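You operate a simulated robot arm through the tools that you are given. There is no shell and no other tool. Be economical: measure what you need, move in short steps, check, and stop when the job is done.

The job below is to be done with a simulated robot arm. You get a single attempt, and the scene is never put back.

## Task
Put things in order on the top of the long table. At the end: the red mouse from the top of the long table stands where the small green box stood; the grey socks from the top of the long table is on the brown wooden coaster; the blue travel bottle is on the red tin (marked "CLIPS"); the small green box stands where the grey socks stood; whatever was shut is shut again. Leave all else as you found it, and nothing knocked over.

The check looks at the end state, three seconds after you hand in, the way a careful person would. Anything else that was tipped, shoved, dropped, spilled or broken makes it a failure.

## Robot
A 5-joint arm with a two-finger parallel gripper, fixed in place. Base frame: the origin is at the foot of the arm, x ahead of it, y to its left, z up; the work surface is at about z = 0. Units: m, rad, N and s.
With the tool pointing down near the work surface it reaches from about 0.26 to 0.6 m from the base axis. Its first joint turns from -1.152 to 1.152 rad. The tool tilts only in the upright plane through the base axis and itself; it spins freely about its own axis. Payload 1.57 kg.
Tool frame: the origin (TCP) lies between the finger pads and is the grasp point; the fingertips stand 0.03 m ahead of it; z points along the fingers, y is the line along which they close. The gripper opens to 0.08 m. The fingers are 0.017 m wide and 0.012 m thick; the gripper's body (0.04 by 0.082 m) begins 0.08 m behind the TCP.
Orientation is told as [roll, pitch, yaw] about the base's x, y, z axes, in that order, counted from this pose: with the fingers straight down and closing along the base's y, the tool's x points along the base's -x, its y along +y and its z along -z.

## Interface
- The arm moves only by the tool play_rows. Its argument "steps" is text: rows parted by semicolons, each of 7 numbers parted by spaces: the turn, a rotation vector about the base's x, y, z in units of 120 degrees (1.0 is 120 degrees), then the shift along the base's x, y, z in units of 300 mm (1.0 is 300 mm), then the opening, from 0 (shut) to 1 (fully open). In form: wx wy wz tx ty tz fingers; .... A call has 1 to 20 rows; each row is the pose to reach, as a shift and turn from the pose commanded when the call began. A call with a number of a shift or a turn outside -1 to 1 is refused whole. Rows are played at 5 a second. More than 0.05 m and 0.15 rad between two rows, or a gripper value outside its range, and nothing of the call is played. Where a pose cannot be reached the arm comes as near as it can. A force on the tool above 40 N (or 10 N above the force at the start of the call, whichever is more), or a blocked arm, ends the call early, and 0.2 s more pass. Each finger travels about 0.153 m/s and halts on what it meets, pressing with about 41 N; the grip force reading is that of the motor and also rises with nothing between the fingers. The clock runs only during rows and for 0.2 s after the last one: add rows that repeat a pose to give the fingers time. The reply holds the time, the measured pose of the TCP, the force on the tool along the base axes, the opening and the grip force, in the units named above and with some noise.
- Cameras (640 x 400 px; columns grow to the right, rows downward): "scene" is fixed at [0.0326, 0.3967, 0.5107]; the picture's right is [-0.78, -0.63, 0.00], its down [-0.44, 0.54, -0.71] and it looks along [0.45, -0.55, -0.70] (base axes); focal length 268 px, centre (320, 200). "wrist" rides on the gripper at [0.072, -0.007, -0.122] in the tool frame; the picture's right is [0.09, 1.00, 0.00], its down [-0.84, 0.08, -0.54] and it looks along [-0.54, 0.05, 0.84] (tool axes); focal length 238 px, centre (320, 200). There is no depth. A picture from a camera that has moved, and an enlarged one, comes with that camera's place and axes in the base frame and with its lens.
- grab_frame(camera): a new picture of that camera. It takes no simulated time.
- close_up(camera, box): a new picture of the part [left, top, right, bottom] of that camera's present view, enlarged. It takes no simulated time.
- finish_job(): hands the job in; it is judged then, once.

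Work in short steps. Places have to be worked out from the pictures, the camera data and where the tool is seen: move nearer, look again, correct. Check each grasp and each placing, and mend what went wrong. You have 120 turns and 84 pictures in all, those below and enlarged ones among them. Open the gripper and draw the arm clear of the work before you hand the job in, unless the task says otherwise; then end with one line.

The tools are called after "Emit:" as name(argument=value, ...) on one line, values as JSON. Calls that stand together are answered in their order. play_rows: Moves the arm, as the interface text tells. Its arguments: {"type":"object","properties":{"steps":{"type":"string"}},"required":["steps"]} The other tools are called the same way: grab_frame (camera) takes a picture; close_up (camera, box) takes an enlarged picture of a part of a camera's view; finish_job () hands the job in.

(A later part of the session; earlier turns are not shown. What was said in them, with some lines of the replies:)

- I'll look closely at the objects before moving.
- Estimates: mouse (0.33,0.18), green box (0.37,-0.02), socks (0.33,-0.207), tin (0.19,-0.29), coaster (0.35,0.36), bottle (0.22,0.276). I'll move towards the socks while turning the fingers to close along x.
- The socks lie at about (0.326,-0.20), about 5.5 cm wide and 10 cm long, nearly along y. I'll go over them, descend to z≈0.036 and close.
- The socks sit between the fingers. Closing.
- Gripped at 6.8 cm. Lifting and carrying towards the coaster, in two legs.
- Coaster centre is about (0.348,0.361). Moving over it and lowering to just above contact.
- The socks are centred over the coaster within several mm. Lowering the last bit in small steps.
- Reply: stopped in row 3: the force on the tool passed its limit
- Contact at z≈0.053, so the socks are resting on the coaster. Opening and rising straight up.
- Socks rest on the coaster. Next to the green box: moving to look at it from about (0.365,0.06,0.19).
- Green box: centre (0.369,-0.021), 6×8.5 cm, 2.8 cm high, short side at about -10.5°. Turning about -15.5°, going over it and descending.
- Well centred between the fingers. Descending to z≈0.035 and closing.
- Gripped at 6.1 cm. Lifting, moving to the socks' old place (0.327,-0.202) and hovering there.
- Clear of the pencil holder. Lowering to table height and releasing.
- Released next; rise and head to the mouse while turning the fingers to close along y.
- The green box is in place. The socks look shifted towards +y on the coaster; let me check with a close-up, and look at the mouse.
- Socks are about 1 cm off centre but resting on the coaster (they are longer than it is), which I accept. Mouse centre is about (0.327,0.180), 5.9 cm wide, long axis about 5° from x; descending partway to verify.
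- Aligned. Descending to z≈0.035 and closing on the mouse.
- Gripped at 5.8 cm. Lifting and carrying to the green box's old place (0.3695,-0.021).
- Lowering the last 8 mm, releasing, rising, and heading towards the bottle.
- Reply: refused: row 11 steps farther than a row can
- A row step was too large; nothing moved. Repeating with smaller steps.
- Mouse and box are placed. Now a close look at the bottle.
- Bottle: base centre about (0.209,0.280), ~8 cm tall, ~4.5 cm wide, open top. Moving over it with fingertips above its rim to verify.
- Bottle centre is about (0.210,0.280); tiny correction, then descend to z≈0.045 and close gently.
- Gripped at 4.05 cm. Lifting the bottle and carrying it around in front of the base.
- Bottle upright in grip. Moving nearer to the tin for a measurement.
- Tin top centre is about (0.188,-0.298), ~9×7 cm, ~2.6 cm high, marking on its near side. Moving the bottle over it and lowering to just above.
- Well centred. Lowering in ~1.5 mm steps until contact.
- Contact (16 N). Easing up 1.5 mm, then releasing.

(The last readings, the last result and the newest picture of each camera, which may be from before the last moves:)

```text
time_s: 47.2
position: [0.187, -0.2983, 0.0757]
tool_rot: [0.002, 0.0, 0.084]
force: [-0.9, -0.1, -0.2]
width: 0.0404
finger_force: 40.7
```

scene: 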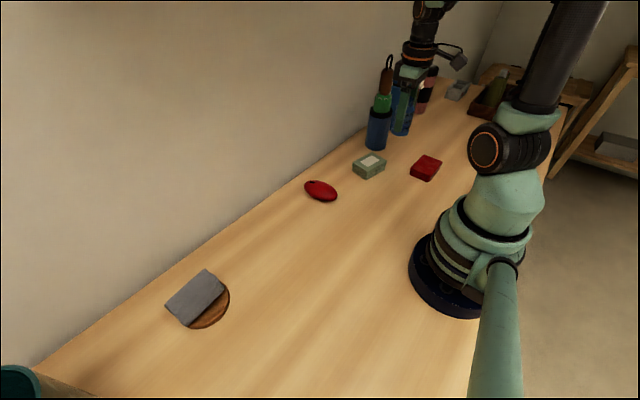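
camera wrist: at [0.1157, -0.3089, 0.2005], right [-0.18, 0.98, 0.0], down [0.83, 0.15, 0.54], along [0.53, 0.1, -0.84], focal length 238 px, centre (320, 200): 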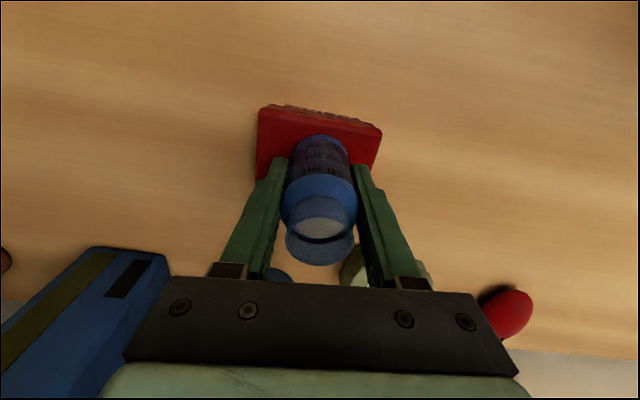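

Force is near zero; opening and rising straight up.

Emit:
play_rows(steps="0 0 0 0 0 -0.002 0.52;0 0 0 0 0 -0.002 0.65;0 0 0 0 0 -0.002 0.8;0 0 0 0 0 -0.002 1;0 0 0 0 0 -0.002 1")

Emit:
grab_frame(camera="wrist")

```text
time_s: 48.4
position: [0.1863, -0.2977, 0.0752]
tool_rot: [0.0, 0.0, 0.085]
force: [1.3, 0.2, 0.0]
width: 0.08
finger_force: 0.0
```

```text
40 pictures are left
camera wrist: at [0.1157, -0.3093, 0.1973], right [-0.18, 0.98, 0.0], down [0.83, 0.15, 0.54], along [0.53, 0.1, -0.84], focal length 238 px, centre (320, 200)
```

wrist: 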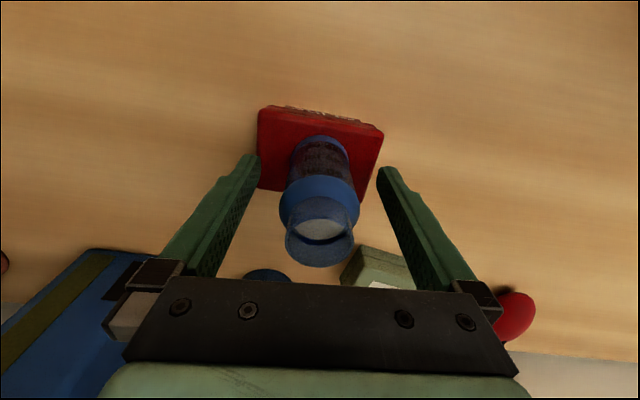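

The bottle stands on the tin, fingers clear. Rising and drawing away to a clear spot.

Emit:
play_rows(steps="0 0 0 0 0 0.1 1;0 0 0 0 0 0.22 1;0 0 0 0 0 0.36 1;0 0 0 0 0 0.5 1;0 0 0 0.08 0.1 0.6 1;0 0 0 0.16 0.22 0.65 1;0 0 0 0.24 0.34 0.65 1;0 0 0 0.32 0.46 0.65 1;0 0 0 0.38 0.58 0.65 1;0 0 0 0.42 0.7 0.65 1;0 0 0 0.45 0.83 0.65 1;0 0 0 0.45 0.96 0.65 1;0 0 0 0.45 0.96 0.65 1")

Emit:
grab_frame(camera="scene")

Emit:
close_up(camera="scene", box=[280, 60, 480, 220])

Emit:
grab_frame(camera="wrist")

```text
time_s: 51.2
position: [0.3221, -0.0097, 0.2723]
tool_rot: [0.0, 0.0, 0.083]
force: [-0.8, -1.6, 0.1]
width: 0.0801
finger_force: 0.0
```

```text
39 pictures are left
```

scene: 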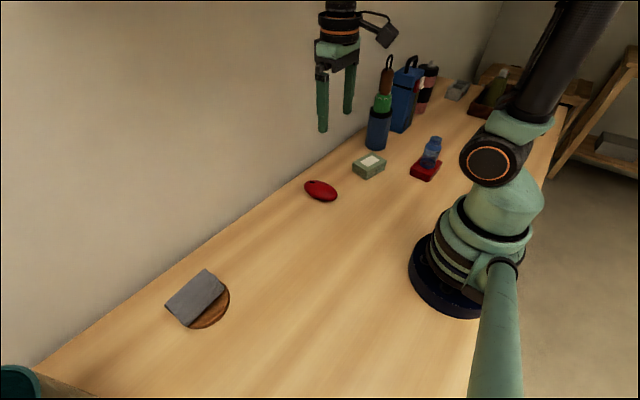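

```text
2.50 times, centred on (380, 140) of scene
camera zoom: at [0.0326, 0.3968, 0.5107], right [-0.78, -0.63, 0.0], down [-0.44, 0.54, -0.71], along [0.45, -0.55, -0.7], focal length 669 px, centre (170, 350)
```

zoom: 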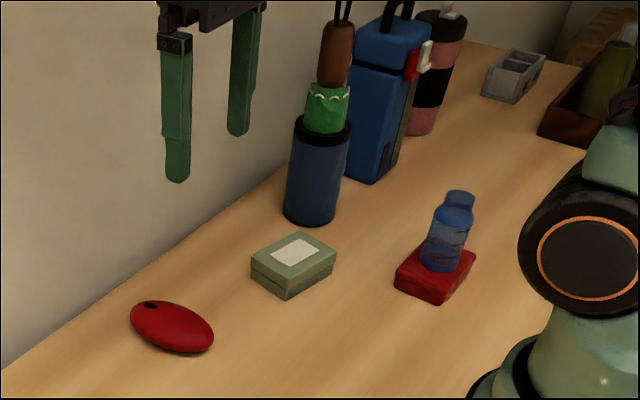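

```text
37 pictures are left
camera wrist: at [0.2508, -0.0212, 0.3941], right [-0.18, 0.98, 0.0], down [0.83, 0.15, 0.54], along [0.53, 0.09, -0.84], focal length 238 px, centre (320, 200)
```

wrist: 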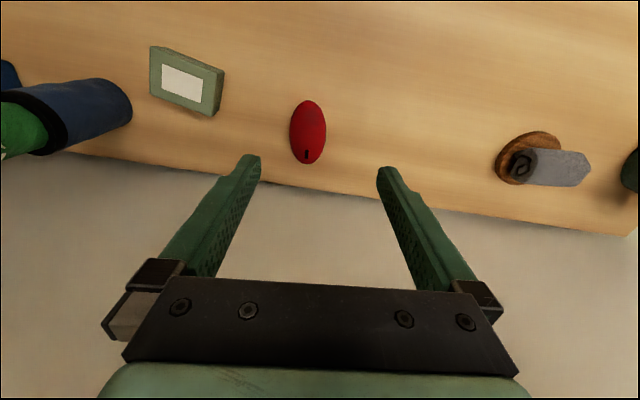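

All the checked places match: the mouse is at about (0.366,-0.022), the box at about (0.325,-0.201), the bottle is upright on the closed tin and the socks rest on the coaster. The gripper is open and clear, so I'm handing in.

Emit:
finish_job()

```text
The job is handed in.
```

I've handed the job in, and the last pictures show everything where you asked. The mouse is in the box's old spot, the box is in the socks' old spot, and the bottle is upright on the red tin. The socks are on the coaster, about 1 cm off centre. Nothing was tipped, and nothing had to be opened.
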